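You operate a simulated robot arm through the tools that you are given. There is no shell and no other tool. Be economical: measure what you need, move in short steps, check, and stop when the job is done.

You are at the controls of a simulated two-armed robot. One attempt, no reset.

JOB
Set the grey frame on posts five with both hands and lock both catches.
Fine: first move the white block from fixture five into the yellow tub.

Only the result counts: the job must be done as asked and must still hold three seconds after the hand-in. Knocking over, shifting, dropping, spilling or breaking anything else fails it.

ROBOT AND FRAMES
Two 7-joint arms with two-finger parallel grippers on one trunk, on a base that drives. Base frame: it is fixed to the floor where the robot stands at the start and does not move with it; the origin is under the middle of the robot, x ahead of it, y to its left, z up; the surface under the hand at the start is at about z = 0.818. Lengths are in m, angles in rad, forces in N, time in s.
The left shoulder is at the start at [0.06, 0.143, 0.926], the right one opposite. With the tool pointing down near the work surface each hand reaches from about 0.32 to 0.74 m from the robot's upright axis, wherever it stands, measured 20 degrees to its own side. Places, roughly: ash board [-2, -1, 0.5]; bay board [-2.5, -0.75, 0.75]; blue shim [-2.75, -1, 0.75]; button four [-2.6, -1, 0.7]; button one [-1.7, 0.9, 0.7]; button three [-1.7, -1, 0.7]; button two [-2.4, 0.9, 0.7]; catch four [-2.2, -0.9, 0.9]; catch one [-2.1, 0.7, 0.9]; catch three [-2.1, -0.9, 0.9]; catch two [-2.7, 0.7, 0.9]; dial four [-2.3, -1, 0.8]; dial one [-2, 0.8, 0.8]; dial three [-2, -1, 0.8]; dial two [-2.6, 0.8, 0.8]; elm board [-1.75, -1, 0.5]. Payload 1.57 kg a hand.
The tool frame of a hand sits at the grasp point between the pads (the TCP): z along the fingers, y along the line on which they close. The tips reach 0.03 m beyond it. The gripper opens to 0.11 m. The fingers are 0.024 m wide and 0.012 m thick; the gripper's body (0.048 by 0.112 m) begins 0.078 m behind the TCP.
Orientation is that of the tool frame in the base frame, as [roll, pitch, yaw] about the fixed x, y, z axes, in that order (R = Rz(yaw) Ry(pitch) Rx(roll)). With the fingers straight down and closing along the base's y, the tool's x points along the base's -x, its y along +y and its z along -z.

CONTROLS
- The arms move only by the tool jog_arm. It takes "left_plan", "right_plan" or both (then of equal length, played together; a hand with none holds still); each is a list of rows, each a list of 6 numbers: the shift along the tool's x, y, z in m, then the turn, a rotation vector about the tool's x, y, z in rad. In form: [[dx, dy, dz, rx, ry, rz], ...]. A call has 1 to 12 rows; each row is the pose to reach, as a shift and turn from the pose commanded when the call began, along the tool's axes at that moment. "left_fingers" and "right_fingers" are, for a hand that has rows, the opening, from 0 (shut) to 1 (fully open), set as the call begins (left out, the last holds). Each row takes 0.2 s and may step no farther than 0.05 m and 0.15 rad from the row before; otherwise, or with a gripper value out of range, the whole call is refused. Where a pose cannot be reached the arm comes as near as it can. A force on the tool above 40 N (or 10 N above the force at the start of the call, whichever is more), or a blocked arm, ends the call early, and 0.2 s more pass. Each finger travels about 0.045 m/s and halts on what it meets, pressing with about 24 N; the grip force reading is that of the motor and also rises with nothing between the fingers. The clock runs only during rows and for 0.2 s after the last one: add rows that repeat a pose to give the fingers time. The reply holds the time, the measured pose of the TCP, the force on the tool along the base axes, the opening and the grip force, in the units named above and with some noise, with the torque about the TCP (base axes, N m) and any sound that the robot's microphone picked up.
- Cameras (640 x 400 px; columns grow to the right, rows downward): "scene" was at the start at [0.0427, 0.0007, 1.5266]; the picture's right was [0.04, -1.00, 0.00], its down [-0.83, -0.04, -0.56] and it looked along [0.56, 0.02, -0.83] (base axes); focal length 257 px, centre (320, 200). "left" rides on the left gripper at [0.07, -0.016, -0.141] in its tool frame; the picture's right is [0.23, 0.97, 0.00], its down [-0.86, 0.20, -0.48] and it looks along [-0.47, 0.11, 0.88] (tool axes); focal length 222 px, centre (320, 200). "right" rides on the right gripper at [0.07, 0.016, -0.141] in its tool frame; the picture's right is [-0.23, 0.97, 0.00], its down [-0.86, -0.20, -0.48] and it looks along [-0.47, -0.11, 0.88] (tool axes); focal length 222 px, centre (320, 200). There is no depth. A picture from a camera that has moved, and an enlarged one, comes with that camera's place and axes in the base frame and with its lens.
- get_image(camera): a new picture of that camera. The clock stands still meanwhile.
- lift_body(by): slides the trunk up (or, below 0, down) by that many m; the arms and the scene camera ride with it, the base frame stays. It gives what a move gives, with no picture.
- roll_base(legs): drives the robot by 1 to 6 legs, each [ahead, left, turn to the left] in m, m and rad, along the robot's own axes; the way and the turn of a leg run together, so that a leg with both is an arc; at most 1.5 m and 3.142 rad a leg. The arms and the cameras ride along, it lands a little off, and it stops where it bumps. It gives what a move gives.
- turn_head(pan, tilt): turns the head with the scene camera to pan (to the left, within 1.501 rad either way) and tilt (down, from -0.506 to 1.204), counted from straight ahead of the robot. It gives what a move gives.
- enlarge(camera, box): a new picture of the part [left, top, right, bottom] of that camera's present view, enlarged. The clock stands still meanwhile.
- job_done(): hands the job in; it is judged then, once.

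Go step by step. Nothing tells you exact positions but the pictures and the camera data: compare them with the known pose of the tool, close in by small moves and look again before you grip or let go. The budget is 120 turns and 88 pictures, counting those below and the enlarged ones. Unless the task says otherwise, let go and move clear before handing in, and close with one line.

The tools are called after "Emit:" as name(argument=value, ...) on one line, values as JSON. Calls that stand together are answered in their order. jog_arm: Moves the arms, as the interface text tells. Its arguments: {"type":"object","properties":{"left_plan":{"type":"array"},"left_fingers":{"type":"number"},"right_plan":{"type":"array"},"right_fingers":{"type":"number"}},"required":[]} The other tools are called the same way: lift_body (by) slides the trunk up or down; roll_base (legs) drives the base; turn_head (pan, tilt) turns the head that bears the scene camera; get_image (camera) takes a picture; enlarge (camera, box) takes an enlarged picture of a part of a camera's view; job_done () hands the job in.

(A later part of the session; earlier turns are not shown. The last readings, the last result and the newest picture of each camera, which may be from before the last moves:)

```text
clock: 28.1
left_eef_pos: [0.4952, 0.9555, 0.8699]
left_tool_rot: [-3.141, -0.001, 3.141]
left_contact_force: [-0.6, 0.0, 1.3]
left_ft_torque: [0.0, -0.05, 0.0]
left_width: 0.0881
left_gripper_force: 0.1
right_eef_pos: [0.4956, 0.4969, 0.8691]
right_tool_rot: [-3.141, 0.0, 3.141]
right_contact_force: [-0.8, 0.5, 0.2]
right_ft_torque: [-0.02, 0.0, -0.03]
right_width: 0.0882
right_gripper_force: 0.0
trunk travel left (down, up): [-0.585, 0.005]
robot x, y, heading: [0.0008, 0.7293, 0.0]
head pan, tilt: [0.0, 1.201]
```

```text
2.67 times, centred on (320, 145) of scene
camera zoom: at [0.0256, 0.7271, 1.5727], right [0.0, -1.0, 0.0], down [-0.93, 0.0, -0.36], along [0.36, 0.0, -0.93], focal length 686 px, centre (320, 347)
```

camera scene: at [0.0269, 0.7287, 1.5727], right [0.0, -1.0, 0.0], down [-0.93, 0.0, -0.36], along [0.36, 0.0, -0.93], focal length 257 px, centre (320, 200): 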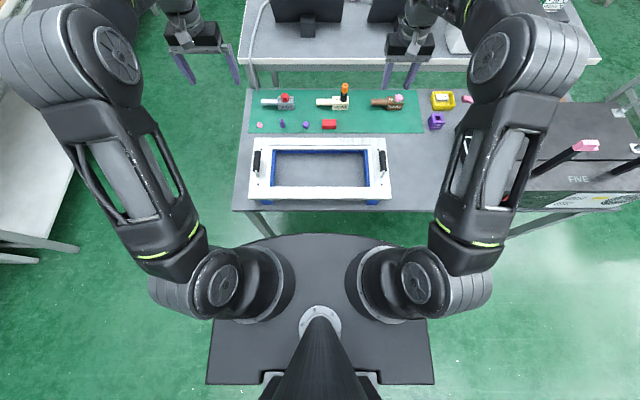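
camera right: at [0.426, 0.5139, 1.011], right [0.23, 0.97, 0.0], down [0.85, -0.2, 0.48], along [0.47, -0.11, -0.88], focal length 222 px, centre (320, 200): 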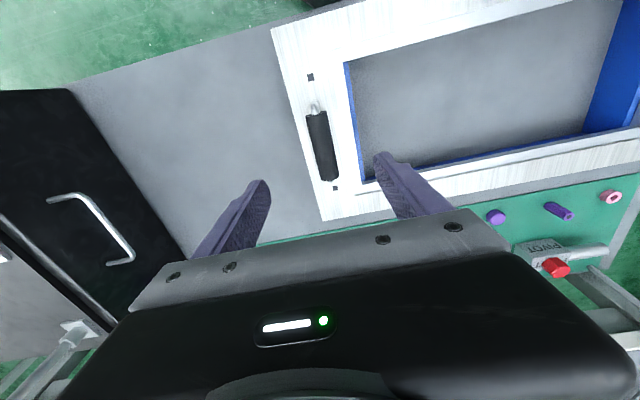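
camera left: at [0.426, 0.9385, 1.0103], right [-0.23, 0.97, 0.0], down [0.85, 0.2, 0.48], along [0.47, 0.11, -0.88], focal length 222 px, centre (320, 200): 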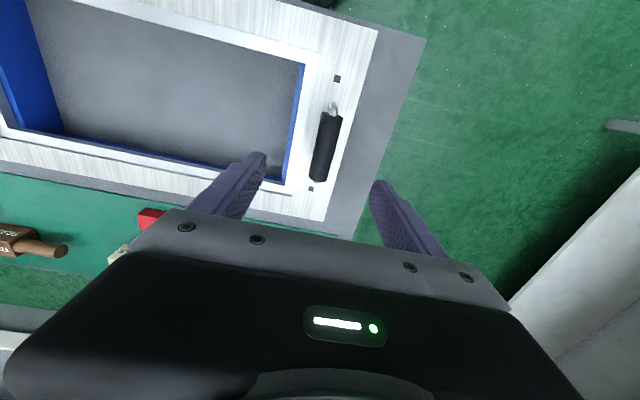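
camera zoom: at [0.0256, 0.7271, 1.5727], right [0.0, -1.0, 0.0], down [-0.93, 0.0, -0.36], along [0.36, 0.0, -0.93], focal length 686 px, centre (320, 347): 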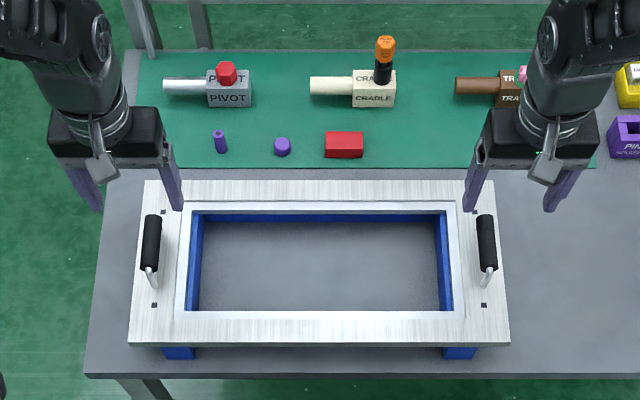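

Grips refined to (0.497, 0.961) and (0.497, 0.4985), z≈0.75. Descending so the pads straddle them, then looking before closing.

Emit:
jog_arm(left_plan=[[-0.001, 0.0055, 0.04, 0, 0, 0], [-0.001, 0.0055, 0.08, 0, 0, 0], [-0.001, 0.0055, 0.105, 0, 0, 0], [-0.001, 0.0055, 0.115, 0, 0, 0], [-0.001, 0.0055, 0.115, 0, 0, 0]], right_plan=[[-0.001, 0.0015, 0.04, 0, 0, 0], [-0.001, 0.0015, 0.08, 0, 0, 0], [-0.001, 0.0015, 0.104, 0, 0, 0], [-0.001, 0.0015, 0.114, 0, 0, 0], [-0.001, 0.0015, 0.114, 0, 0, 0]])

Emit:
get_image(camera="left")

Emit:
get_image(camera="right")

Emit:
enlarge(camera="scene", box=[220, 80, 420, 220])

```text
clock: 29.4
left_eef_pos: [0.5002, 0.9613, 0.7532]
left_tool_rot: [3.141, 0.0, -3.142]
left_contact_force: [-0.5, 0.6, -0.1]
left_ft_torque: [0.0, 0.01, 0.03]
left_width: 0.088
left_gripper_force: 0.0
right_eef_pos: [0.4975, 0.498, 0.7555]
right_tool_rot: [3.141, 0.0, 3.14]
right_contact_force: [0.1, -0.3, -0.9]
right_ft_torque: [-0.03, 0.03, -0.03]
right_width: 0.0881
right_gripper_force: 0.1
trunk travel left (down, up): [-0.585, 0.005]
robot x, y, heading: [-0.0033, 0.7307, 0.002]
head pan, tilt: [0.0, 1.201]
```

```text
50 pictures are left
camera left: at [0.429, 0.9446, 0.895], right [-0.23, 0.97, 0.0], down [0.85, 0.2, 0.48], along [0.47, 0.11, -0.88], focal length 222 px, centre (320, 200)
```

left: 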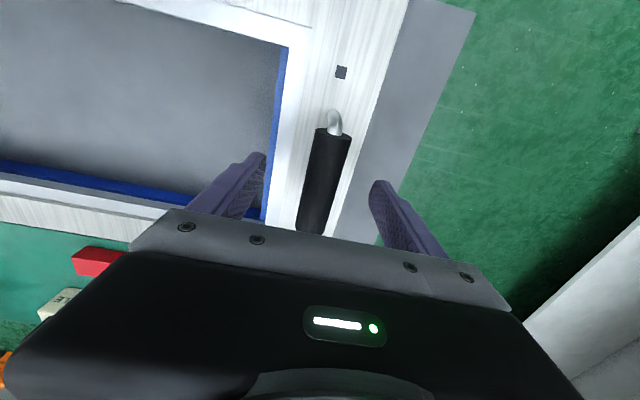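

```text
49 pictures are left
camera right: at [0.428, 0.5151, 0.8971], right [0.23, 0.97, 0.0], down [0.86, -0.2, 0.48], along [0.47, -0.11, -0.88], focal length 222 px, centre (320, 200)
```

right: 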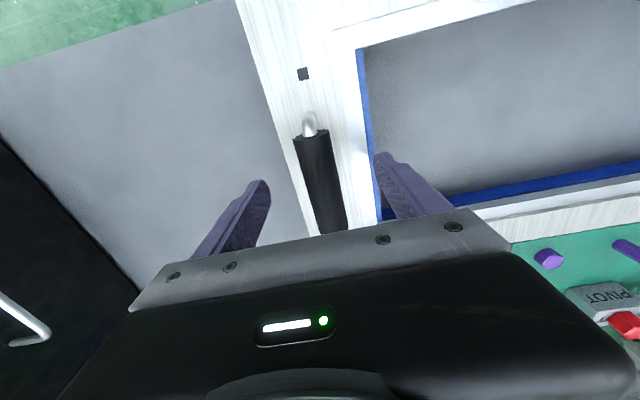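

```text
2.86 times, centred on (320, 150) of scene
camera zoom: at [0.0268, 0.7272, 1.5727], right [0.0, -1.0, 0.0], down [-0.93, 0.0, -0.36], along [0.36, 0.0, -0.93], focal length 735 px, centre (320, 343)
```

zoom: 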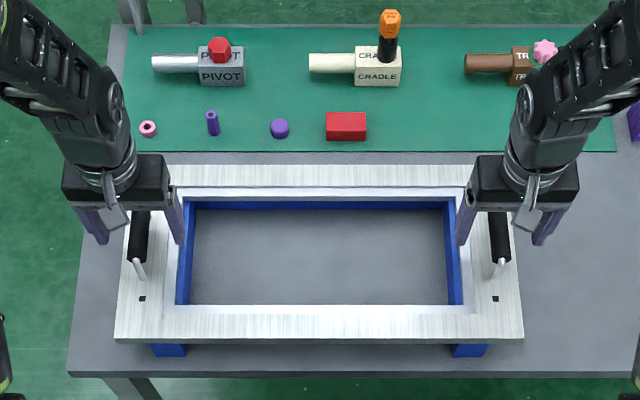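

Both grips sit between the pads. Closing both hands.

Emit:
jog_arm(left_plan=[[0, 0, 0, 0, 0, 0], [0, 0, 0, 0, 0, 0], [0, 0, 0, 0, 0, 0], [0, 0, 0, 0, 0, 0], [0, 0, 0, 0, 0, 0], [0, 0, 0, 0, 0, 0]], right_plan=[[0, 0, 0, 0, 0, 0], [0, 0, 0, 0, 0, 0], [0, 0, 0, 0, 0, 0], [0, 0, 0, 0, 0, 0], [0, 0, 0, 0, 0, 0], [0, 0, 0, 0, 0, 0]], left_fingers=0, right_fingers=0)

Emit:
get_image(camera="left")

Emit:
get_image(camera="right")

```text
clock: 30.8
left_eef_pos: [0.4995, 0.9604, 0.7552]
left_tool_rot: [-3.14, 0.0, 3.141]
left_contact_force: [1.6, -10.9, 0.3]
left_ft_torque: [0.01, 0.56, 0.08]
left_width: 0.0247
left_gripper_force: 23.6
right_eef_pos: [0.4982, 0.4998, 0.7547]
right_tool_rot: [3.139, 0.0, -3.139]
right_contact_force: [0.2, 13.4, 0.2]
right_ft_torque: [0.24, 0.26, -0.11]
right_width: 0.0248
right_gripper_force: 24.6
trunk travel left (down, up): [-0.585, 0.005]
robot x, y, heading: [-0.0009, 0.7252, 0.0]
head pan, tilt: [0.0, 1.201]
```

```text
47 pictures are left
camera left: at [0.429, 0.9438, 0.8952], right [-0.23, 0.97, 0.0], down [0.86, 0.2, 0.48], along [0.47, 0.11, -0.88], focal length 222 px, centre (320, 200)
```

left: 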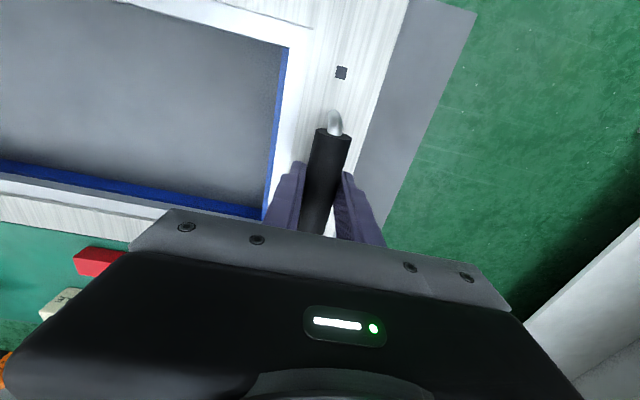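

```text
46 pictures are left
camera right: at [0.428, 0.5166, 0.8974], right [0.23, 0.97, 0.0], down [0.86, -0.2, 0.48], along [0.47, -0.11, -0.88], focal length 222 px, centre (320, 200)
```

right: 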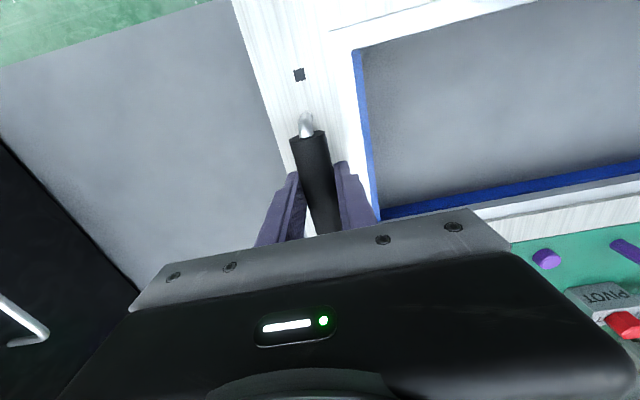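

Both handles are held with a slight inward preload. I'll relax that by 2 mm each and lift 2 cm to check.

Emit:
jog_arm(left_plan=[[0, -0.002, 0, 0, 0, 0], [0, -0.002, -0.01, 0, 0, 0], [0, -0.002, -0.02, 0, 0, 0], [0, -0.002, -0.02, 0, 0, 0]], right_plan=[[0, 0.002, 0, 0, 0, 0], [0, 0.002, -0.01, 0, 0, 0], [0, 0.002, -0.02, 0, 0, 0], [0, 0.002, -0.02, 0, 0, 0]])

Emit:
enlarge(camera="scene", box=[220, 80, 420, 220])

```text
clock: 31.8
left_eef_pos: [0.5002, 0.9602, 0.7734]
left_tool_rot: [3.141, -0.003, 3.14]
left_contact_force: [-0.7, -2.6, -6.2]
left_ft_torque: [-0.04, -0.1, -0.03]
left_width: 0.0246
left_gripper_force: 23.3
right_eef_pos: [0.4989, 0.5, 0.775]
right_tool_rot: [-3.141, -0.002, 3.141]
right_contact_force: [0.0, 2.6, -6.8]
right_ft_torque: [0.01, 0.08, -0.05]
right_width: 0.0245
right_gripper_force: 23.2
trunk travel left (down, up): [-0.585, 0.005]
robot x, y, heading: [-0.0019, 0.7307, -0.002]
head pan, tilt: [0.0, 1.201]
```

```text
2.86 times, centred on (320, 150) of scene
camera zoom: at [0.028, 0.7272, 1.5726], right [0.0, -1.0, 0.0], down [-0.93, 0.0, -0.36], along [0.36, 0.0, -0.93], focal length 735 px, centre (320, 343)
```

zoom: 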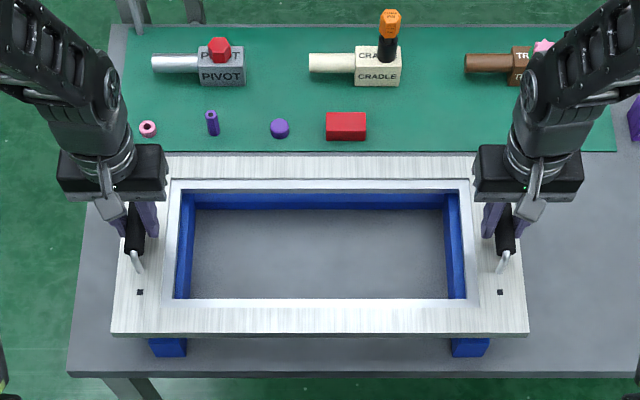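

The frame is up and level, about 13 N shared evenly; the blue rest stays. Lifting on to about z=1.11.

Emit:
jog_arm(left_plan=[[0, 0, -0.03, 0, 0, 0], [0, 0, -0.06, 0, 0, 0], [0, 0, -0.09, 0, 0, 0], [0, 0, -0.12, 0, 0, 0], [0, 0, -0.15, 0, 0, 0], [0, 0, -0.18, 0, 0, 0], [0, 0, -0.21, 0, 0, 0], [0, 0, -0.24, 0, 0, 0], [0, 0, -0.27, 0, 0, 0], [0, 0, -0.3, 0, 0, 0], [0, 0, -0.33, 0, 0, 0], [0, 0, -0.34, 0, 0, 0]], right_plan=[[0, 0, -0.03, 0, 0, 0], [0, 0, -0.06, 0, 0, 0], [0, 0, -0.09, 0, 0, 0], [0, 0, -0.12, 0, 0, 0], [0, 0, -0.15, 0, 0, 0], [0, 0, -0.18, 0, 0, 0], [0, 0, -0.21, 0, 0, 0], [0, 0, -0.24, 0, 0, 0], [0, 0, -0.27, 0, 0, 0], [0, 0, -0.3, 0, 0, 0], [0, 0, -0.33, 0, 0, 0], [0, 0, -0.34, 0, 0, 0]])

Emit:
get_image(camera="scene")

```text
clock: 34.4
left_eef_pos: [0.4997, 0.96, 1.1154]
left_tool_rot: [3.14, -0.002, -3.141]
left_contact_force: [1.0, 10.2, -6.0]
left_ft_torque: [-0.05, 0.16, -0.01]
left_width: 0.0247
left_gripper_force: 24.0
right_eef_pos: [0.4993, 0.4994, 1.1145]
right_tool_rot: [3.14, -0.002, 3.142]
right_contact_force: [-0.5, -10.7, -8.2]
right_ft_torque: [-0.19, -0.15, -0.06]
right_width: 0.0244
right_gripper_force: 24.4
trunk travel left (down, up): [-0.585, 0.005]
robot x, y, heading: [0.0008, 0.7275, 0.003]
head pan, tilt: [0.0, 1.201]
```

```text
44 pictures are left
camera scene: at [0.028, 0.7272, 1.5726], right [0.0, -1.0, 0.0], down [-0.93, 0.0, -0.36], along [0.36, 0.0, -0.93], focal length 257 px, centre (320, 200)
```

scene: 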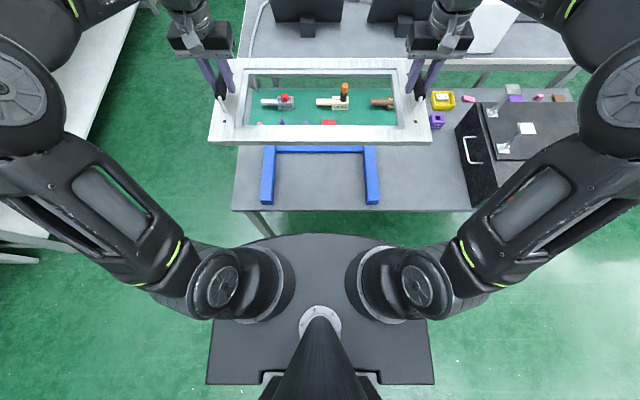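

The frame hangs level at z≈1.05–1.11, well above the catches (~0.99). I'll ease the outward preload, lift 2 cm more, and drive right to fixture five.

Emit:
jog_arm(left_plan=[[0, 0.0015, -0.01, 0, 0, 0], [0, 0.0015, -0.02, 0, 0, 0], [0, 0.0015, -0.02, 0, 0, 0]], right_plan=[[0, -0.0015, -0.01, 0, 0, 0], [0, -0.0015, -0.02, 0, 0, 0], [0, -0.0015, -0.02, 0, 0, 0]])

Emit:
roll_base(legs=[[0, -0.43, 0], [0, -0.425, 0]])

Emit:
get_image(camera="scene")

Emit:
get_image(camera="right")

Emit:
get_image(camera="left")

```text
clock: 35.1
left_eef_pos: [0.5, 0.9594, 1.1346]
left_tool_rot: [-3.141, 0.0, 3.141]
left_contact_force: [0.3, 1.2, -6.4]
left_ft_torque: [-0.08, -0.01, 0.08]
left_width: 0.0248
left_gripper_force: 23.7
right_eef_pos: [0.4989, 0.4993, 1.1349]
right_tool_rot: [3.14, -0.001, -3.139]
right_contact_force: [-0.5, -1.1, -6.9]
right_ft_torque: [-0.02, 0.02, -0.16]
right_width: 0.0248
right_gripper_force: 24.2
trunk travel left (down, up): [-0.585, 0.005]
robot x, y, heading: [0.0039, 0.7253, -0.001]
head pan, tilt: [0.0, 1.201]
```

```text
clock: 40.0
left_eef_pos: [0.5024, 0.1039, 1.1339]
left_tool_rot: [3.141, -0.002, -3.141]
left_contact_force: [0.4, -19.9, -5.9]
left_ft_torque: [-0.06, 0.05, 0.01]
left_width: 0.0247
left_gripper_force: 24.0
right_eef_pos: [0.5008, -0.3555, 1.1336]
right_tool_rot: [3.138, -0.002, -3.136]
right_contact_force: [-0.1, 18.9, -6.3]
right_ft_torque: [0.16, -0.06, 0.02]
right_width: 0.0244
right_gripper_force: 24.0
trunk travel left (down, up): [-0.585, 0.005]
robot x, y, heading: [0.0045, -0.1275, 0.002]
head pan, tilt: [0.0, 1.201]
```

```text
43 pictures are left
camera scene: at [0.0305, -0.1297, 1.5726], right [0.0, -1.0, 0.0], down [-0.93, 0.0, -0.36], along [0.36, 0.0, -0.93], focal length 257 px, centre (320, 200)
```

scene: 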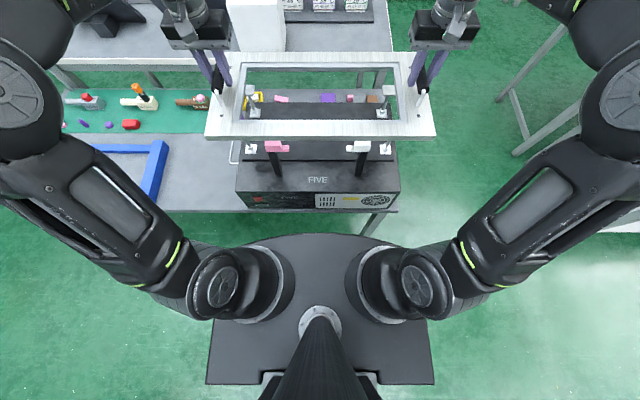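

```text
42 pictures are left
camera right: at [0.4324, -0.3392, 1.2765], right [0.22, 0.97, 0.0], down [0.86, -0.2, 0.48], along [0.47, -0.1, -0.88], focal length 222 px, centre (320, 200)
```

right: 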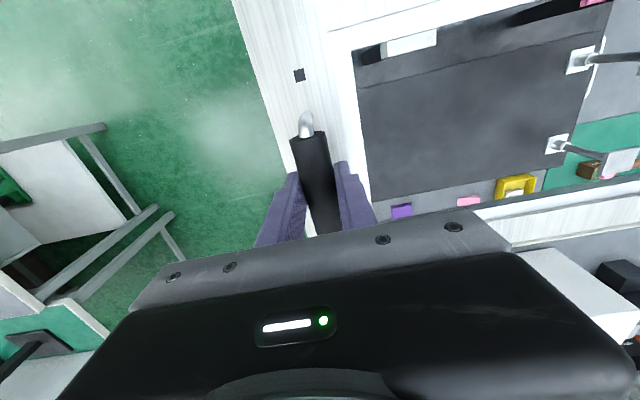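

```text
41 pictures are left
camera left: at [0.4318, 0.0879, 1.2747], right [-0.23, 0.97, 0.0], down [0.86, 0.2, 0.48], along [0.46, 0.11, -0.88], focal length 222 px, centre (320, 200)
```

left: 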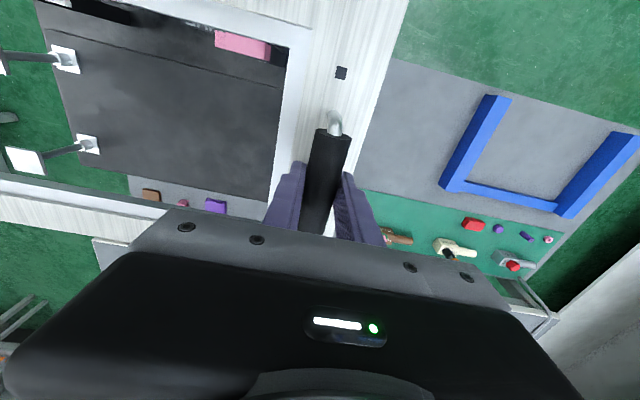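

The frame is over the fixture area. Zooming in to measure frame marks against the post bases.

Emit:
enlarge(camera="scene", box=[195, 40, 445, 196])

```text
2.56 times, centred on (320, 118) of scene
camera zoom: at [0.0305, -0.1297, 1.5726], right [0.0, -1.0, 0.0], down [-0.93, 0.0, -0.36], along [0.36, 0.0, -0.93], focal length 659 px, centre (320, 410)
```

zoom: 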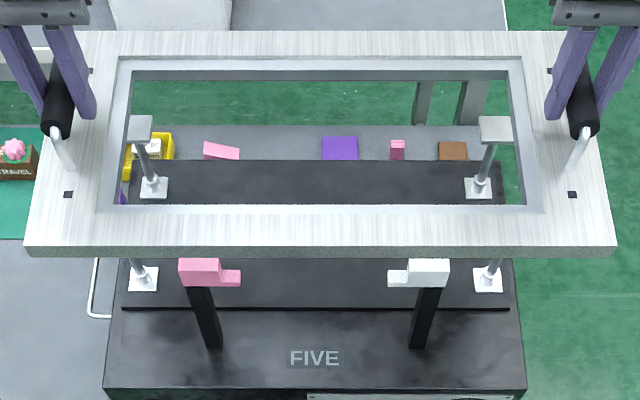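

Posts centre ≈ (0.5835, -0.124), frame centre ≈ (0.501, -0.128). Moving the frame 8.2 cm ahead and 4 mm left at height, then down to z≈1.06.

Emit:
jog_arm(left_plan=[[-0.02, 0.002, 0, 0, 0, 0], [-0.04, 0.0025, 0.0, 0, 0, 0], [-0.06, 0.0025, 0.0, 0, 0, 0], [-0.082, 0.0025, 0.0, 0, 0, 0], [-0.082, 0.0025, 0.02, 0, 0, 0], [-0.082, 0.0025, 0.04, 0, 0, 0], [-0.082, 0.0025, 0.055, 0, 0, 0], [-0.082, 0.0025, 0.07, 0, 0, 0], [-0.082, 0.0025, 0.07, 0, 0, 0]], right_plan=[[-0.02, 0.005, 0, 0, 0, 0], [-0.04, 0.0055, 0.0, 0, 0, 0], [-0.06, 0.0055, 0.0, 0, 0, 0], [-0.082, 0.0055, 0.0, 0, 0, 0], [-0.082, 0.0055, 0.02, 0, 0, 0], [-0.082, 0.0055, 0.04, 0, 0, 0], [-0.082, 0.0055, 0.055, 0, 0, 0], [-0.082, 0.0055, 0.07, 0, 0, 0], [-0.082, 0.0055, 0.07, 0, 0, 0]])

Emit:
enlarge(camera="scene", box=[195, 40, 445, 196])

Emit:
get_image(camera="right")

Emit:
get_image(camera="left")

```text
clock: 42.0
left_eef_pos: [0.5845, 0.1089, 1.0633]
left_tool_rot: [3.14, -0.003, -3.137]
left_contact_force: [-0.1, 17.3, -6.8]
left_ft_torque: [0.22, 0.01, -0.07]
left_width: 0.0245
left_gripper_force: 24.6
left hand out of reach, approached as far as the arm can: row 4
right_eef_pos: [0.5839, -0.3513, 1.0643]
right_tool_rot: [3.141, -0.003, -3.137]
right_contact_force: [0.5, -16.2, -6.4]
right_ft_torque: [-0.04, -0.01, -0.11]
right_width: 0.0248
right_gripper_force: 24.4
right hand out of reach, approached as far as the arm can: row 4
trunk travel left (down, up): [-0.585, 0.005]
robot x, y, heading: [-0.0011, -0.1315, 0.003]
head pan, tilt: [0.0, 1.201]
```

```text
2.56 times, centred on (320, 118) of scene
camera zoom: at [0.0309, -0.1288, 1.5726], right [0.0, -1.0, 0.0], down [-0.93, 0.0, -0.36], along [0.36, 0.0, -0.93], focal length 659 px, centre (320, 410)
```

zoom: 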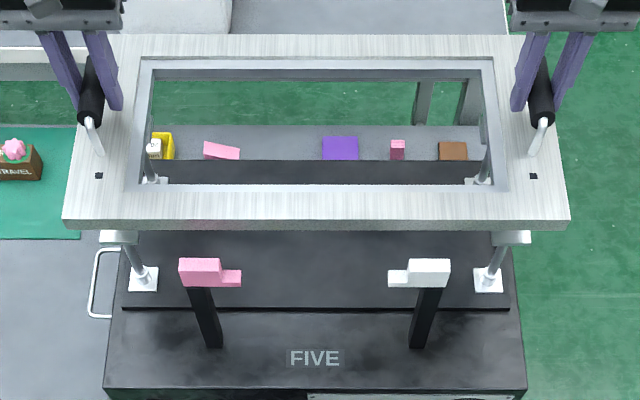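

```text
38 pictures are left
camera right: at [0.5143, -0.3337, 1.206], right [0.22, 0.97, 0.0], down [0.86, -0.2, 0.48], along [0.47, -0.11, -0.88], focal length 222 px, centre (320, 200)
```

right: 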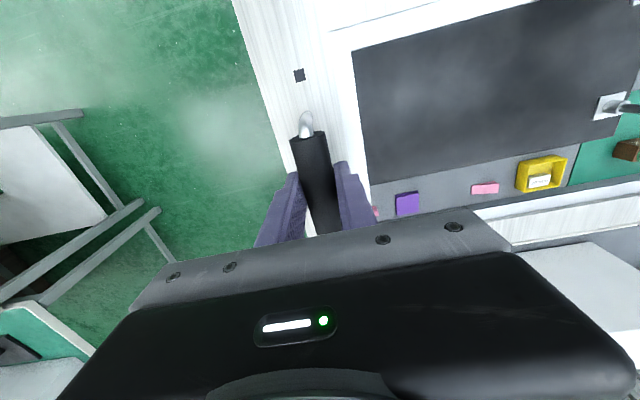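

```text
37 pictures are left
camera left: at [0.5144, 0.0924, 1.2038], right [-0.23, 0.97, 0.0], down [0.85, 0.2, 0.48], along [0.46, 0.11, -0.88], focal length 222 px, centre (320, 200)
```

left: 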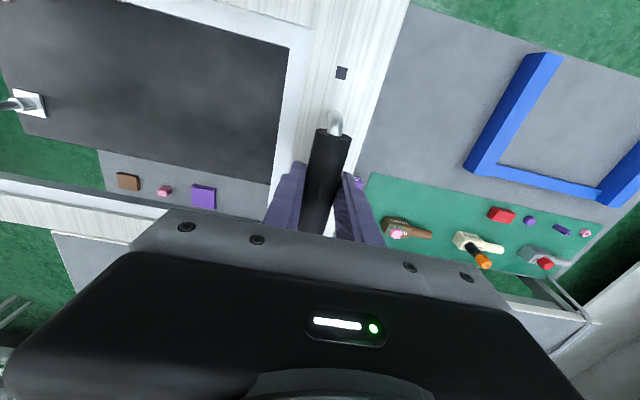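

Alignment looks right (frame marks at x≈0.509, y mid ≈ -0.1246). Easing preload and descending most of the remaining gap.

Emit:
jog_arm(left_plan=[[0, 0.0007, 0.01, 0, 0, 0], [0, 0.0007, 0.02, 0, 0, 0], [0, 0.0007, 0.03, 0, 0, 0], [0, 0.0007, 0.04, 0, 0, 0], [0, 0.0007, 0.04, 0, 0, 0]], right_plan=[[0, -0.0007, 0.01, 0, 0, 0], [0, -0.0007, 0.02, 0, 0, 0], [0, -0.0007, 0.03, 0, 0, 0], [0, -0.0007, 0.04, 0, 0, 0], [0, -0.0007, 0.04, 0, 0, 0]])

Emit:
enlarge(camera="scene", box=[195, 60, 445, 216])

```text
clock: 43.2
left_eef_pos: [0.5833, 0.111, 1.0242]
left_tool_rot: [-3.142, -0.001, -3.138]
left_contact_force: [0.1, 19.0, -6.7]
left_ft_torque: [0.22, 0.06, 0.0]
left_width: 0.0249
left_gripper_force: 23.5
right_eef_pos: [0.5835, -0.3508, 1.0222]
right_tool_rot: [3.141, -0.001, -3.138]
right_contact_force: [0.8, -18.7, -6.3]
right_ft_torque: [-0.04, -0.07, 0.04]
right_width: 0.0247
right_gripper_force: 24.0
trunk travel left (down, up): [-0.585, 0.005]
robot x, y, heading: [0.0025, -0.1258, 0.006]
head pan, tilt: [0.0, 1.201]
```

```text
2.56 times, centred on (320, 138) of scene
camera zoom: at [0.0305, -0.1288, 1.5726], right [0.0, -1.0, 0.0], down [-0.93, 0.0, -0.36], along [0.36, 0.0, -0.93], focal length 659 px, centre (320, 359)
```

zoom: 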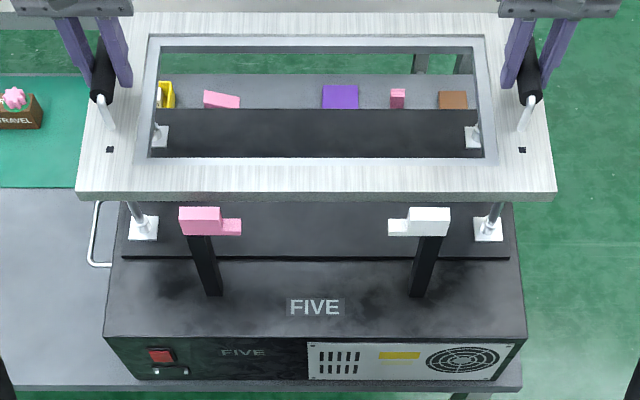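

Lateral preload is still ±19 N. I'll test relaxing it the other way by 1 mm each while still clear of the posts.

Emit:
jog_arm(left_plan=[[0, -0.001, 0, 0, 0, 0], [0, -0.001, 0, 0, 0, 0]], right_plan=[[0, 0.001, 0, 0, 0, 0], [0, 0.001, 0, 0, 0, 0]])

```text
clock: 43.8
left_eef_pos: [0.5838, 0.1091, 1.0244]
left_tool_rot: [3.14, -0.001, -3.136]
left_contact_force: [-0.5, 22.0, -5.8]
left_ft_torque: [0.01, -0.04, -0.13]
left_width: 0.0246
left_gripper_force: 23.8
right_eef_pos: [0.5841, -0.3503, 1.0243]
right_tool_rot: [-3.141, -0.001, -3.138]
right_contact_force: [0.0, -22.1, -6.9]
right_ft_torque: [-0.21, -0.03, 0.01]
right_width: 0.0247
right_gripper_force: 24.2
trunk travel left (down, up): [-0.585, 0.005]
robot x, y, heading: [0.005, -0.1275, 0.003]
head pan, tilt: [0.0, 1.201]
```

That increased it, so the hands should go apart; moving 2 mm outward each.

Emit:
jog_arm(left_plan=[[0, 0.002, 0, 0, 0, 0], [0, 0.002, 0, 0, 0, 0]], right_plan=[[0, -0.002, 0, 0, 0, 0], [0, -0.002, 0, 0, 0, 0]])

```text
clock: 44.4
left_eef_pos: [0.5851, 0.1097, 1.0231]
left_tool_rot: [-3.14, -0.003, -3.138]
left_contact_force: [-1.6, 15.0, -6.1]
left_ft_torque: [0.16, -0.01, 0.1]
left_width: 0.0247
left_gripper_force: 23.9
right_eef_pos: [0.5853, -0.3502, 1.0242]
right_tool_rot: [3.14, -0.002, -3.136]
right_contact_force: [0.2, -14.9, -6.6]
right_ft_torque: [-0.23, -0.02, -0.12]
right_width: 0.0246
right_gripper_force: 23.9
trunk travel left (down, up): [-0.585, 0.005]
robot x, y, heading: [0.0016, -0.1282, 0.002]
head pan, tilt: [0.0, 1.201]
```

Better. Descending in small steps with contact sensing.

Emit:
jog_arm(left_plan=[[0, 0.002, 0.004, 0, 0, 0], [0, 0.003, 0.008, 0, 0, 0], [0, 0.003, 0.012, 0, 0, 0], [0, 0.003, 0.016, 0, 0, 0], [0, 0.003, 0.016, 0, 0, 0]], right_plan=[[0, -0.002, 0.004, 0, 0, 0], [0, -0.003, 0.008, 0, 0, 0], [0, -0.003, 0.012, 0, 0, 0], [0, -0.003, 0.016, 0, 0, 0], [0, -0.003, 0.016, 0, 0, 0]])

Emit:
enlarge(camera="scene", box=[195, 60, 445, 216])

```text
clock: 45.6
left_eef_pos: [0.5842, 0.1107, 1.0074]
left_tool_rot: [-3.137, -0.002, -3.141]
left_contact_force: [-0.6, -13.2, -6.1]
left_ft_torque: [-0.13, 0.0, 0.13]
left_width: 0.0245
left_gripper_force: 23.9
right_eef_pos: [0.584, -0.3501, 1.008]
right_tool_rot: [3.136, 0.001, -3.135]
right_contact_force: [1.1, 15.0, -6.6]
right_ft_torque: [0.05, -0.02, -0.23]
right_width: 0.0245
right_gripper_force: 24.3
trunk travel left (down, up): [-0.585, 0.005]
robot x, y, heading: [0.004, -0.1295, 0.007]
head pan, tilt: [0.0, 1.201]
```

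```text
2.56 times, centred on (320, 138) of scene
camera zoom: at [0.0307, -0.1288, 1.5726], right [0.0, -1.0, 0.0], down [-0.93, 0.0, -0.36], along [0.36, 0.0, -0.93], focal length 659 px, centre (320, 359)
```

zoom: 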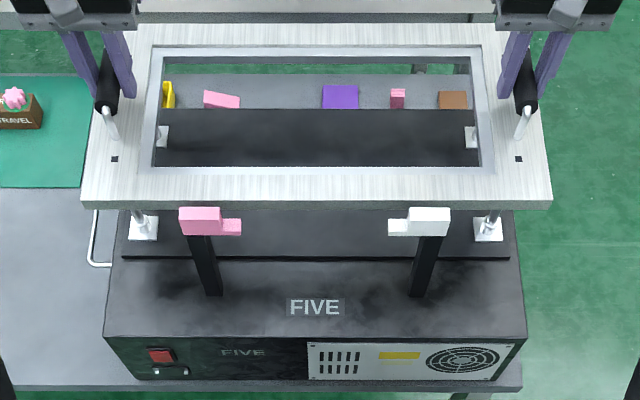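

Still clear; marks at x≈0.507, y mid≈-0.125, aligned. Continuing down.

Emit:
jog_arm(left_plan=[[0, -0.001, 0.003, 0, 0, 0], [0, -0.0015, 0.006, 0, 0, 0], [0, -0.0015, 0.009, 0, 0, 0], [0, -0.0015, 0.012, 0, 0, 0], [0, -0.0015, 0.012, 0, 0, 0]], right_plan=[[0, 0.001, 0.003, 0, 0, 0], [0, 0.0015, 0.006, 0, 0, 0], [0, 0.0015, 0.009, 0, 0, 0], [0, 0.0015, 0.012, 0, 0, 0], [0, 0.0015, 0.012, 0, 0, 0]])

```text
clock: 46.8
left_eef_pos: [0.5844, 0.1094, 0.9975]
left_tool_rot: [-3.138, 0.003, -3.138]
left_contact_force: [2.3, -21.1, 4.7]
left_ft_torque: [-0.17, 0.67, 0.0]
left_width: 0.0245
left_gripper_force: 23.9
right_eef_pos: [0.5842, -0.3502, 0.9997]
right_tool_rot: [3.136, 0.001, -3.136]
right_contact_force: [3.3, 21.1, 2.1]
right_ft_torque: [0.21, 0.62, -0.06]
right_width: 0.0248
right_gripper_force: 24.1
trunk travel left (down, up): [-0.585, 0.005]
robot x, y, heading: [0.0015, -0.1311, 0.007]
head pan, tilt: [0.0, 1.201]
```

The frame has touched down on the posts at TCP z≈0.998. Relaxing lateral preload, then checking the seating.

Emit:
jog_arm(left_plan=[[0, -0.002, -0.001, 0, 0, 0], [0, -0.002, -0.001, 0, 0, 0]], right_plan=[[0, 0.002, -0.001, 0, 0, 0], [0, 0.002, -0.001, 0, 0, 0]])

Emit:
enlarge(camera="scene", box=[195, 60, 445, 216])

Emit:
get_image(camera="right")

```text
clock: 47.4
left_eef_pos: [0.5847, 0.1087, 0.9974]
left_tool_rot: [3.14, 0.0, -3.138]
left_contact_force: [1.8, -12.7, 0.8]
left_ft_torque: [-0.14, -0.72, -0.12]
left_width: 0.0246
left_gripper_force: 24.4
right_eef_pos: [0.5829, -0.3506, 0.9977]
right_tool_rot: [3.14, 0.001, -3.138]
right_contact_force: [2.0, 13.3, -1.2]
right_ft_torque: [0.12, -0.7, -0.21]
right_width: 0.0246
right_gripper_force: 24.3
trunk travel left (down, up): [-0.585, 0.005]
robot x, y, heading: [0.0036, -0.1257, 0.002]
head pan, tilt: [0.0, 1.201]
```

```text
2.56 times, centred on (320, 138) of scene
camera zoom: at [0.03, -0.1288, 1.5726], right [0.0, -1.0, 0.0], down [-0.93, 0.0, -0.36], along [0.36, 0.0, -0.93], focal length 659 px, centre (320, 359)
```

zoom: 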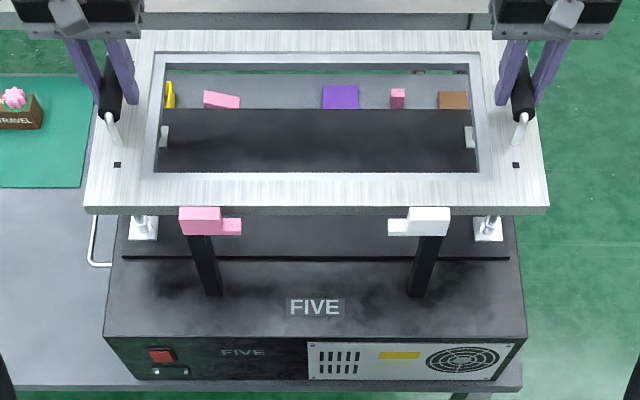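

```text
33 pictures are left
camera right: at [0.5138, -0.3339, 1.1399], right [0.22, 0.97, 0.0], down [0.86, -0.2, 0.48], along [0.47, -0.11, -0.88], focal length 222 px, centre (320, 200)
```

right: 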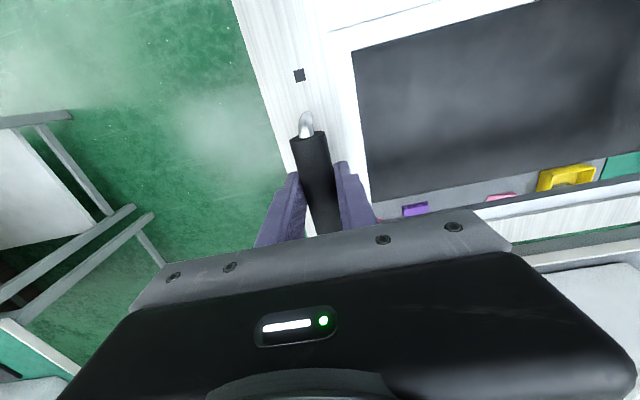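

Frame marks line up with the posts and it sits level. Releasing both handles and rising.

Emit:
jog_arm(left_plan=[[0, 0, 0, 0, 0, 0], [0, 0, 0, 0, 0, 0], [0, 0, 0, 0, 0, 0], [0, 0, 0, 0, 0, 0]], right_plan=[[0, 0, 0, 0, 0, 0], [0, 0, 0, 0, 0, 0], [0, 0, 0, 0, 0, 0], [0, 0, 0, 0, 0, 0]], left_fingers=0.7, right_fingers=0.7)

Emit:
jog_arm(left_plan=[[0, 0, -0.02, 0, 0, 0], [0, 0, -0.05, 0, 0, 0], [0, 0, -0.08, 0, 0, 0], [0.01, 0, -0.11, 0, 0, 0], [0.03, 0, -0.13, 0, 0, 0]], right_plan=[[0, 0, -0.02, 0, 0, 0], [0, 0, -0.05, 0, 0, 0], [0, 0, -0.08, 0, 0, 0], [0.01, 0, -0.11, 0, 0, 0], [0.03, 0, -0.13, 0, 0, 0]])

Emit:
enlarge(camera="scene", box=[240, 120, 400, 220])

Emit:
get_image(camera="right")

```text
clock: 48.4
left_eef_pos: [0.5836, 0.1091, 0.9986]
left_tool_rot: [-3.139, 0.001, -3.137]
left_contact_force: [0.1, 0.7, 0.1]
left_ft_torque: [-0.01, 0.01, 0.04]
left_width: 0.0769
left_gripper_force: 0.1
right_eef_pos: [0.5828, -0.3504, 0.9983]
right_tool_rot: [3.14, 0.0, -3.138]
right_contact_force: [-0.7, -0.5, -0.2]
right_ft_torque: [-0.02, -0.01, 0.0]
right_width: 0.0769
right_gripper_force: 0.0
trunk travel left (down, up): [-0.585, 0.005]
robot x, y, heading: [0.0042, -0.126, 0.003]
head pan, tilt: [0.0, 1.201]
```

```text
clock: 49.6
left_eef_pos: [0.5521, 0.1089, 1.1284]
left_tool_rot: [-3.14, -0.001, -3.137]
left_contact_force: [-0.3, -0.2, -0.1]
left_ft_torque: [0.06, -0.05, 0.0]
left_width: 0.077
left_gripper_force: 0.0
right_eef_pos: [0.5515, -0.3502, 1.1294]
right_tool_rot: [3.138, -0.001, -3.135]
right_contact_force: [0.0, 0.3, 0.8]
right_ft_torque: [0.01, 0.0, -0.01]
right_width: 0.0769
right_gripper_force: 0.1
trunk travel left (down, up): [-0.585, 0.005]
robot x, y, heading: [0.0026, -0.1236, 0.004]
head pan, tilt: [0.0, 1.201]
```

```text
4.00 times, centred on (320, 170) of scene
camera zoom: at [0.0276, -0.1288, 1.5727], right [0.0, -1.0, 0.0], down [-0.93, 0.0, -0.36], along [0.36, 0.0, -0.93], focal length 1029 px, centre (320, 320)
```

zoom: 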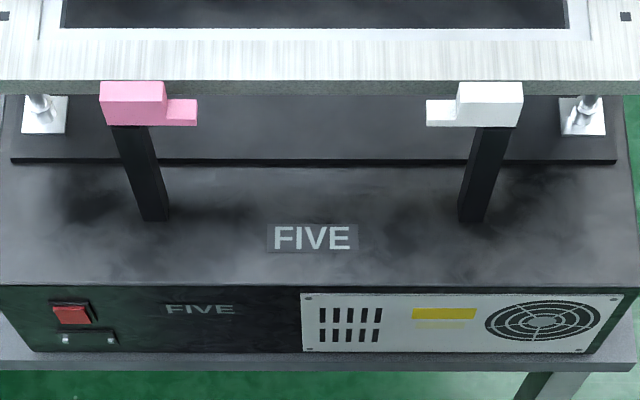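

```text
31 pictures are left
camera right: at [0.482, -0.3341, 1.2711], right [0.22, 0.97, 0.0], down [0.86, -0.2, 0.48], along [0.47, -0.1, -0.88], focal length 222 px, centre (320, 200)
```

right: 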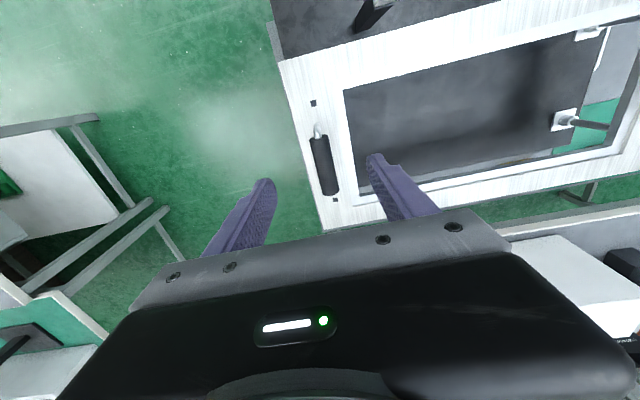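

Catches: post axes near (0.411, 0.0) and (0.411, -0.25), block bottom about z 0.975, tops about 1.008. I'll bring both hands above them for a close look.

Emit:
jog_arm(left_plan=[[0.04, -0.025, 0, 0, 0, 0], [0.08, -0.05, 0, 0, 0, 0], [0.12, -0.08, 0, 0, 0, 0], [0.145, -0.107, 0, 0, 0, 0], [0.145, -0.107, 0, 0, 0, 0]], right_plan=[[0.04, 0.025, 0, 0, 0, 0], [0.08, 0.05, 0, 0, 0, 0], [0.12, 0.08, 0, 0, 0, 0], [0.145, 0.1, 0, 0, 0, 0], [0.145, 0.1, 0, 0, 0, 0]])

Emit:
get_image(camera="right")

Emit:
get_image(camera="left")

```text
clock: 50.8
left_eef_pos: [0.4071, 0.0017, 1.1274]
left_tool_rot: [-3.141, 0.0, -3.139]
left_contact_force: [-0.2, 1.0, 0.1]
left_ft_torque: [0.0, -0.01, 0.02]
left_width: 0.0771
left_gripper_force: 0.0
right_eef_pos: [0.4068, -0.2507, 1.1288]
right_tool_rot: [3.14, 0.0, -3.137]
right_contact_force: [0.4, -0.1, -0.5]
right_ft_torque: [0.01, 0.05, 0.03]
right_width: 0.0772
right_gripper_force: 0.0
trunk travel left (down, up): [-0.585, 0.005]
robot x, y, heading: [0.001, -0.1263, -0.0]
head pan, tilt: [0.0, 1.201]
```

```text
30 pictures are left
camera right: at [0.3378, -0.2336, 1.2696], right [0.22, 0.97, 0.0], down [0.86, -0.2, 0.48], along [0.47, -0.1, -0.88], focal length 222 px, centre (320, 200)
```

right: 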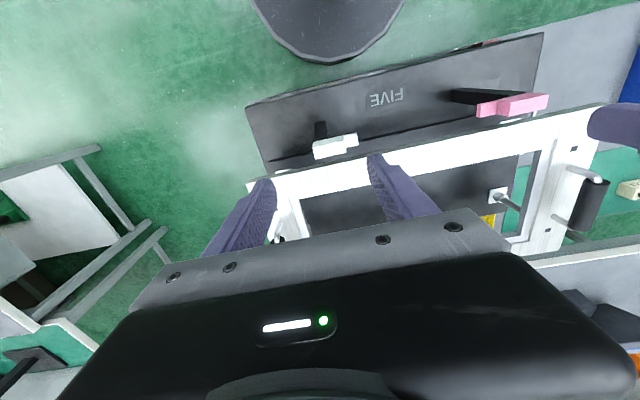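

```text
29 pictures are left
camera left: at [0.3382, -0.0148, 1.2683], right [-0.23, 0.97, 0.0], down [0.85, 0.2, 0.48], along [0.47, 0.11, -0.88], focal length 222 px, centre (320, 200)
```

left: 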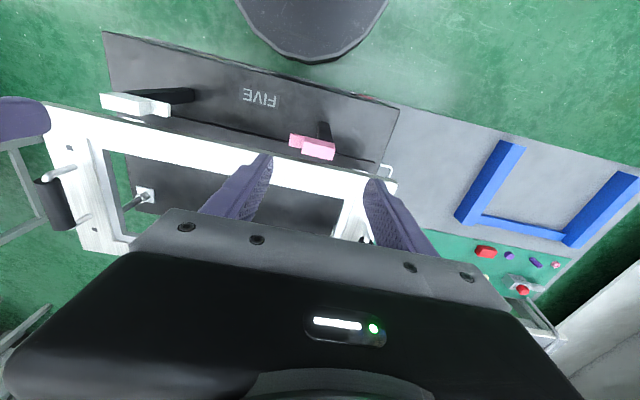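

Zooming in on both catches.

Emit:
enlarge(camera="right", box=[270, 100, 398, 180])

Emit:
enlarge(camera="left", box=[246, 100, 374, 180])

```text
5.00 times, centred on (334, 140) of right
camera zoom: at [0.3378, -0.2336, 1.2696], right [0.22, 0.97, 0.0], down [0.86, -0.2, 0.48], along [0.47, -0.1, -0.88], focal length 1111 px, centre (250, 500)
```

zoom: 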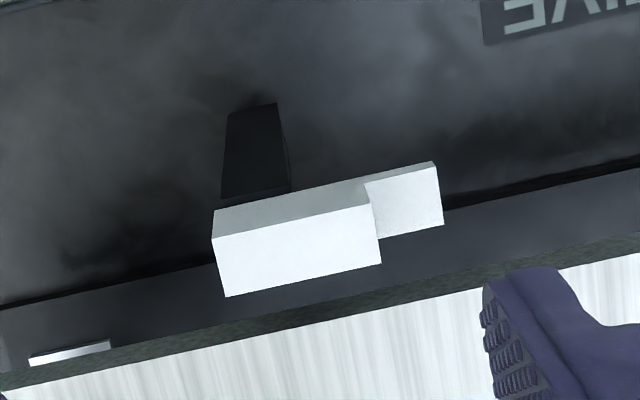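

```text
5.00 times, centred on (310, 140) of left
camera zoom: at [0.3382, -0.0148, 1.2683], right [-0.23, 0.97, 0.0], down [0.85, 0.2, 0.48], along [0.47, 0.11, -0.88], focal length 1111 px, centre (370, 500)
```

zoom: 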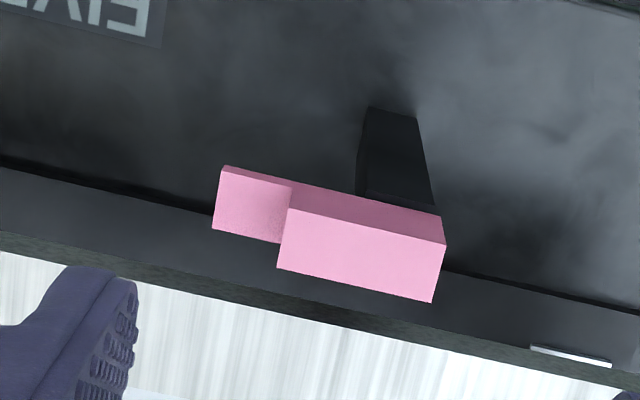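

The catches are turn-levers: tabs point inward along y and should swing 90° forward over the frame edge (axes ≈ (0.416, 0.008) and (0.416, -0.248)). I'll pre-rotate each hand so it can grip the block and turn it back.

Emit:
jog_arm(left_plan=[[-0.002, 0.002, 0, 0, 0, 0.143], [-0.004, 0.004, 0, 0, 0, 0.286], [-0.006, 0.006, 0, 0, 0, 0.428], [-0.009, 0.0065, 0, 0, 0, 0.571], [-0.009, 0.0065, 0, 0, 0, 0.714], [-0.009, 0.0065, 0, 0, 0, 0.857], [-0.009, 0.0065, 0, 0, 0, 1.0], [-0.009, 0.0065, 0, 0, 0, 1.143], [-0.009, 0.0065, 0, 0, 0, 1.286], [-0.009, 0.0065, 0, 0, 0, 1.43], [-0.009, 0.0065, 0, 0, 0, 1.571], [-0.009, 0.0065, 0, 0, 0, 1.571]], right_plan=[[-0.002, 0.001, 0, 0, 0, -0.143], [-0.004, 0.002, 0, 0, 0, -0.286], [-0.006, 0.003, 0, 0, 0, -0.428], [-0.009, 0.003, 0, 0, 0, -0.571], [-0.009, 0.003, 0, 0, 0, -0.714], [-0.009, 0.003, 0, 0, 0, -0.857], [-0.009, 0.003, 0, 0, 0, -1.0], [-0.009, 0.003, 0, 0, 0, -1.143], [-0.009, 0.003, 0, 0, 0, -1.286], [-0.009, 0.003, 0, 0, 0, -1.43], [-0.009, 0.003, 0, 0, 0, -1.571], [-0.009, 0.003, 0, 0, 0, -1.571]], left_fingers=0.5, right_fingers=0.5)

Emit:
get_image(camera="right")

Emit:
get_image(camera="left")

```text
clock: 53.4
left_eef_pos: [0.4176, 0.007, 1.1277]
left_tool_rot: [-3.141, 0.002, 1.572]
left_contact_force: [-0.4, 0.4, -0.4]
left_ft_torque: [0.02, -0.01, 0.01]
left_width: 0.0548
left_gripper_force: 0.1
right_eef_pos: [0.4166, -0.2479, 1.1288]
right_tool_rot: [-3.141, 0.001, -1.564]
right_contact_force: [0.0, 0.5, 0.3]
right_ft_torque: [-0.01, -0.02, 0.0]
right_width: 0.0549
right_gripper_force: 0.1
trunk travel left (down, up): [-0.585, 0.005]
robot x, y, heading: [-0.0009, -0.1269, 0.001]
head pan, tilt: [0.0, 1.201]
```

```text
26 pictures are left
camera right: at [0.4009, -0.3171, 1.2698], right [-0.98, 0.22, 0.0], down [0.19, 0.86, 0.48], along [0.11, 0.47, -0.88], focal length 222 px, centre (320, 200)
```

right: 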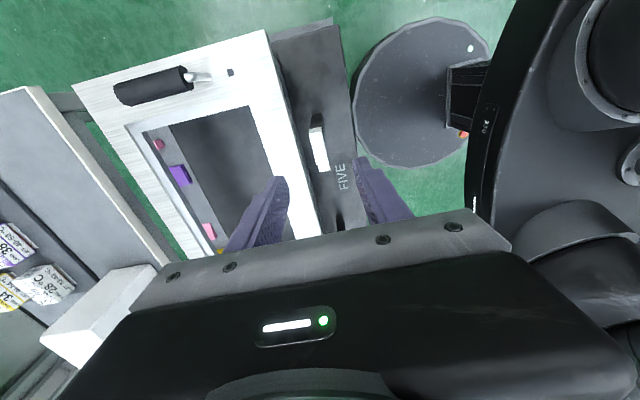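

```text
25 pictures are left
camera left: at [0.4007, 0.0776, 1.268], right [0.97, 0.23, 0.0], down [0.2, -0.85, 0.48], along [0.11, -0.47, -0.88], focal length 222 px, centre (320, 200)
```

left: 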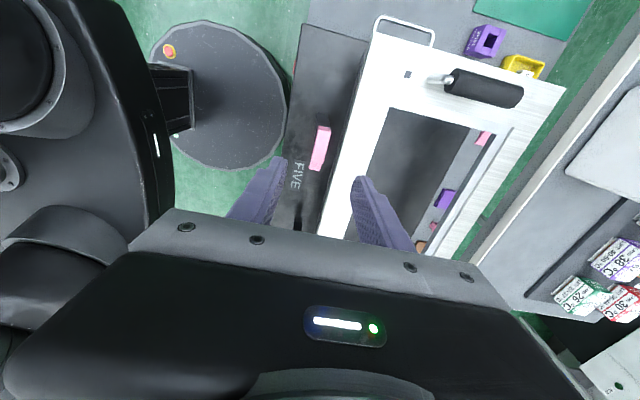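

Both catch blocks lie between the fingers. Narrowing the opening and descending partway, then checking.

Emit:
jog_arm(left_plan=[[0, 0, 0.03, 0, 0, 0], [0, 0, 0.06, 0, 0, 0], [0, 0, 0.09, 0, 0, 0], [0, 0, 0.09, 0, 0, 0]], right_plan=[[0, 0, 0.03, 0, 0, 0], [0, 0, 0.06, 0, 0, 0], [0, 0, 0.09, 0, 0, 0], [0, 0, 0.09, 0, 0, 0]], left_fingers=0.35, right_fingers=0.35)

Emit:
enlarge(camera="right", box=[220, 60, 420, 260])

Emit:
enlarge(camera="left", box=[220, 60, 420, 260])

```text
clock: 54.4
left_eef_pos: [0.4163, 0.0072, 1.0372]
left_tool_rot: [3.141, 0.001, 1.574]
left_contact_force: [-1.5, -0.1, -0.8]
left_ft_torque: [0.0, -0.02, 0.0]
left_width: 0.0388
left_gripper_force: 0.1
right_eef_pos: [0.4156, -0.249, 1.0381]
right_tool_rot: [3.141, 0.001, -1.566]
right_contact_force: [0.3, -0.8, -0.1]
right_ft_torque: [0.02, 0.0, -0.02]
right_width: 0.0386
right_gripper_force: 0.0
trunk travel left (down, up): [-0.585, 0.005]
robot x, y, heading: [-0.0004, -0.127, 0.006]
head pan, tilt: [0.0, 1.201]
```

```text
2.00 times, centred on (320, 160) of right
camera zoom: at [0.4003, -0.3174, 1.1797], right [-0.97, 0.22, 0.0], down [0.19, 0.86, 0.48], along [0.11, 0.47, -0.88], focal length 444 px, centre (320, 280)
```

zoom: 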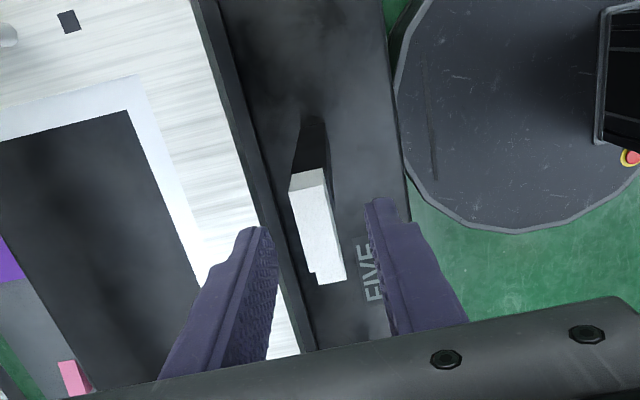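

```text
2.00 times, centred on (320, 160) of left
camera zoom: at [0.4, 0.0772, 1.1776], right [0.97, 0.23, 0.0], down [0.2, -0.85, 0.48], along [0.11, -0.47, -0.88], focal length 444 px, centre (320, 280)
```

zoom: 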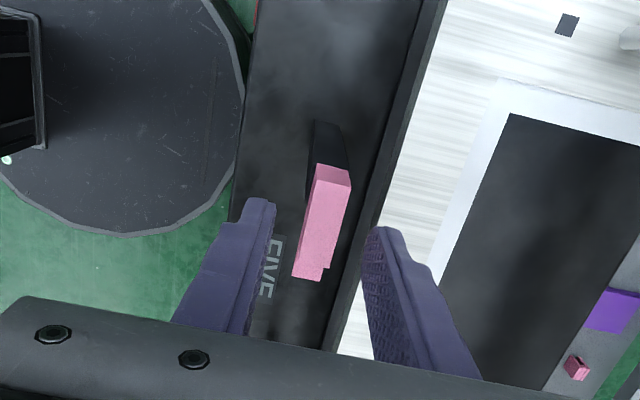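

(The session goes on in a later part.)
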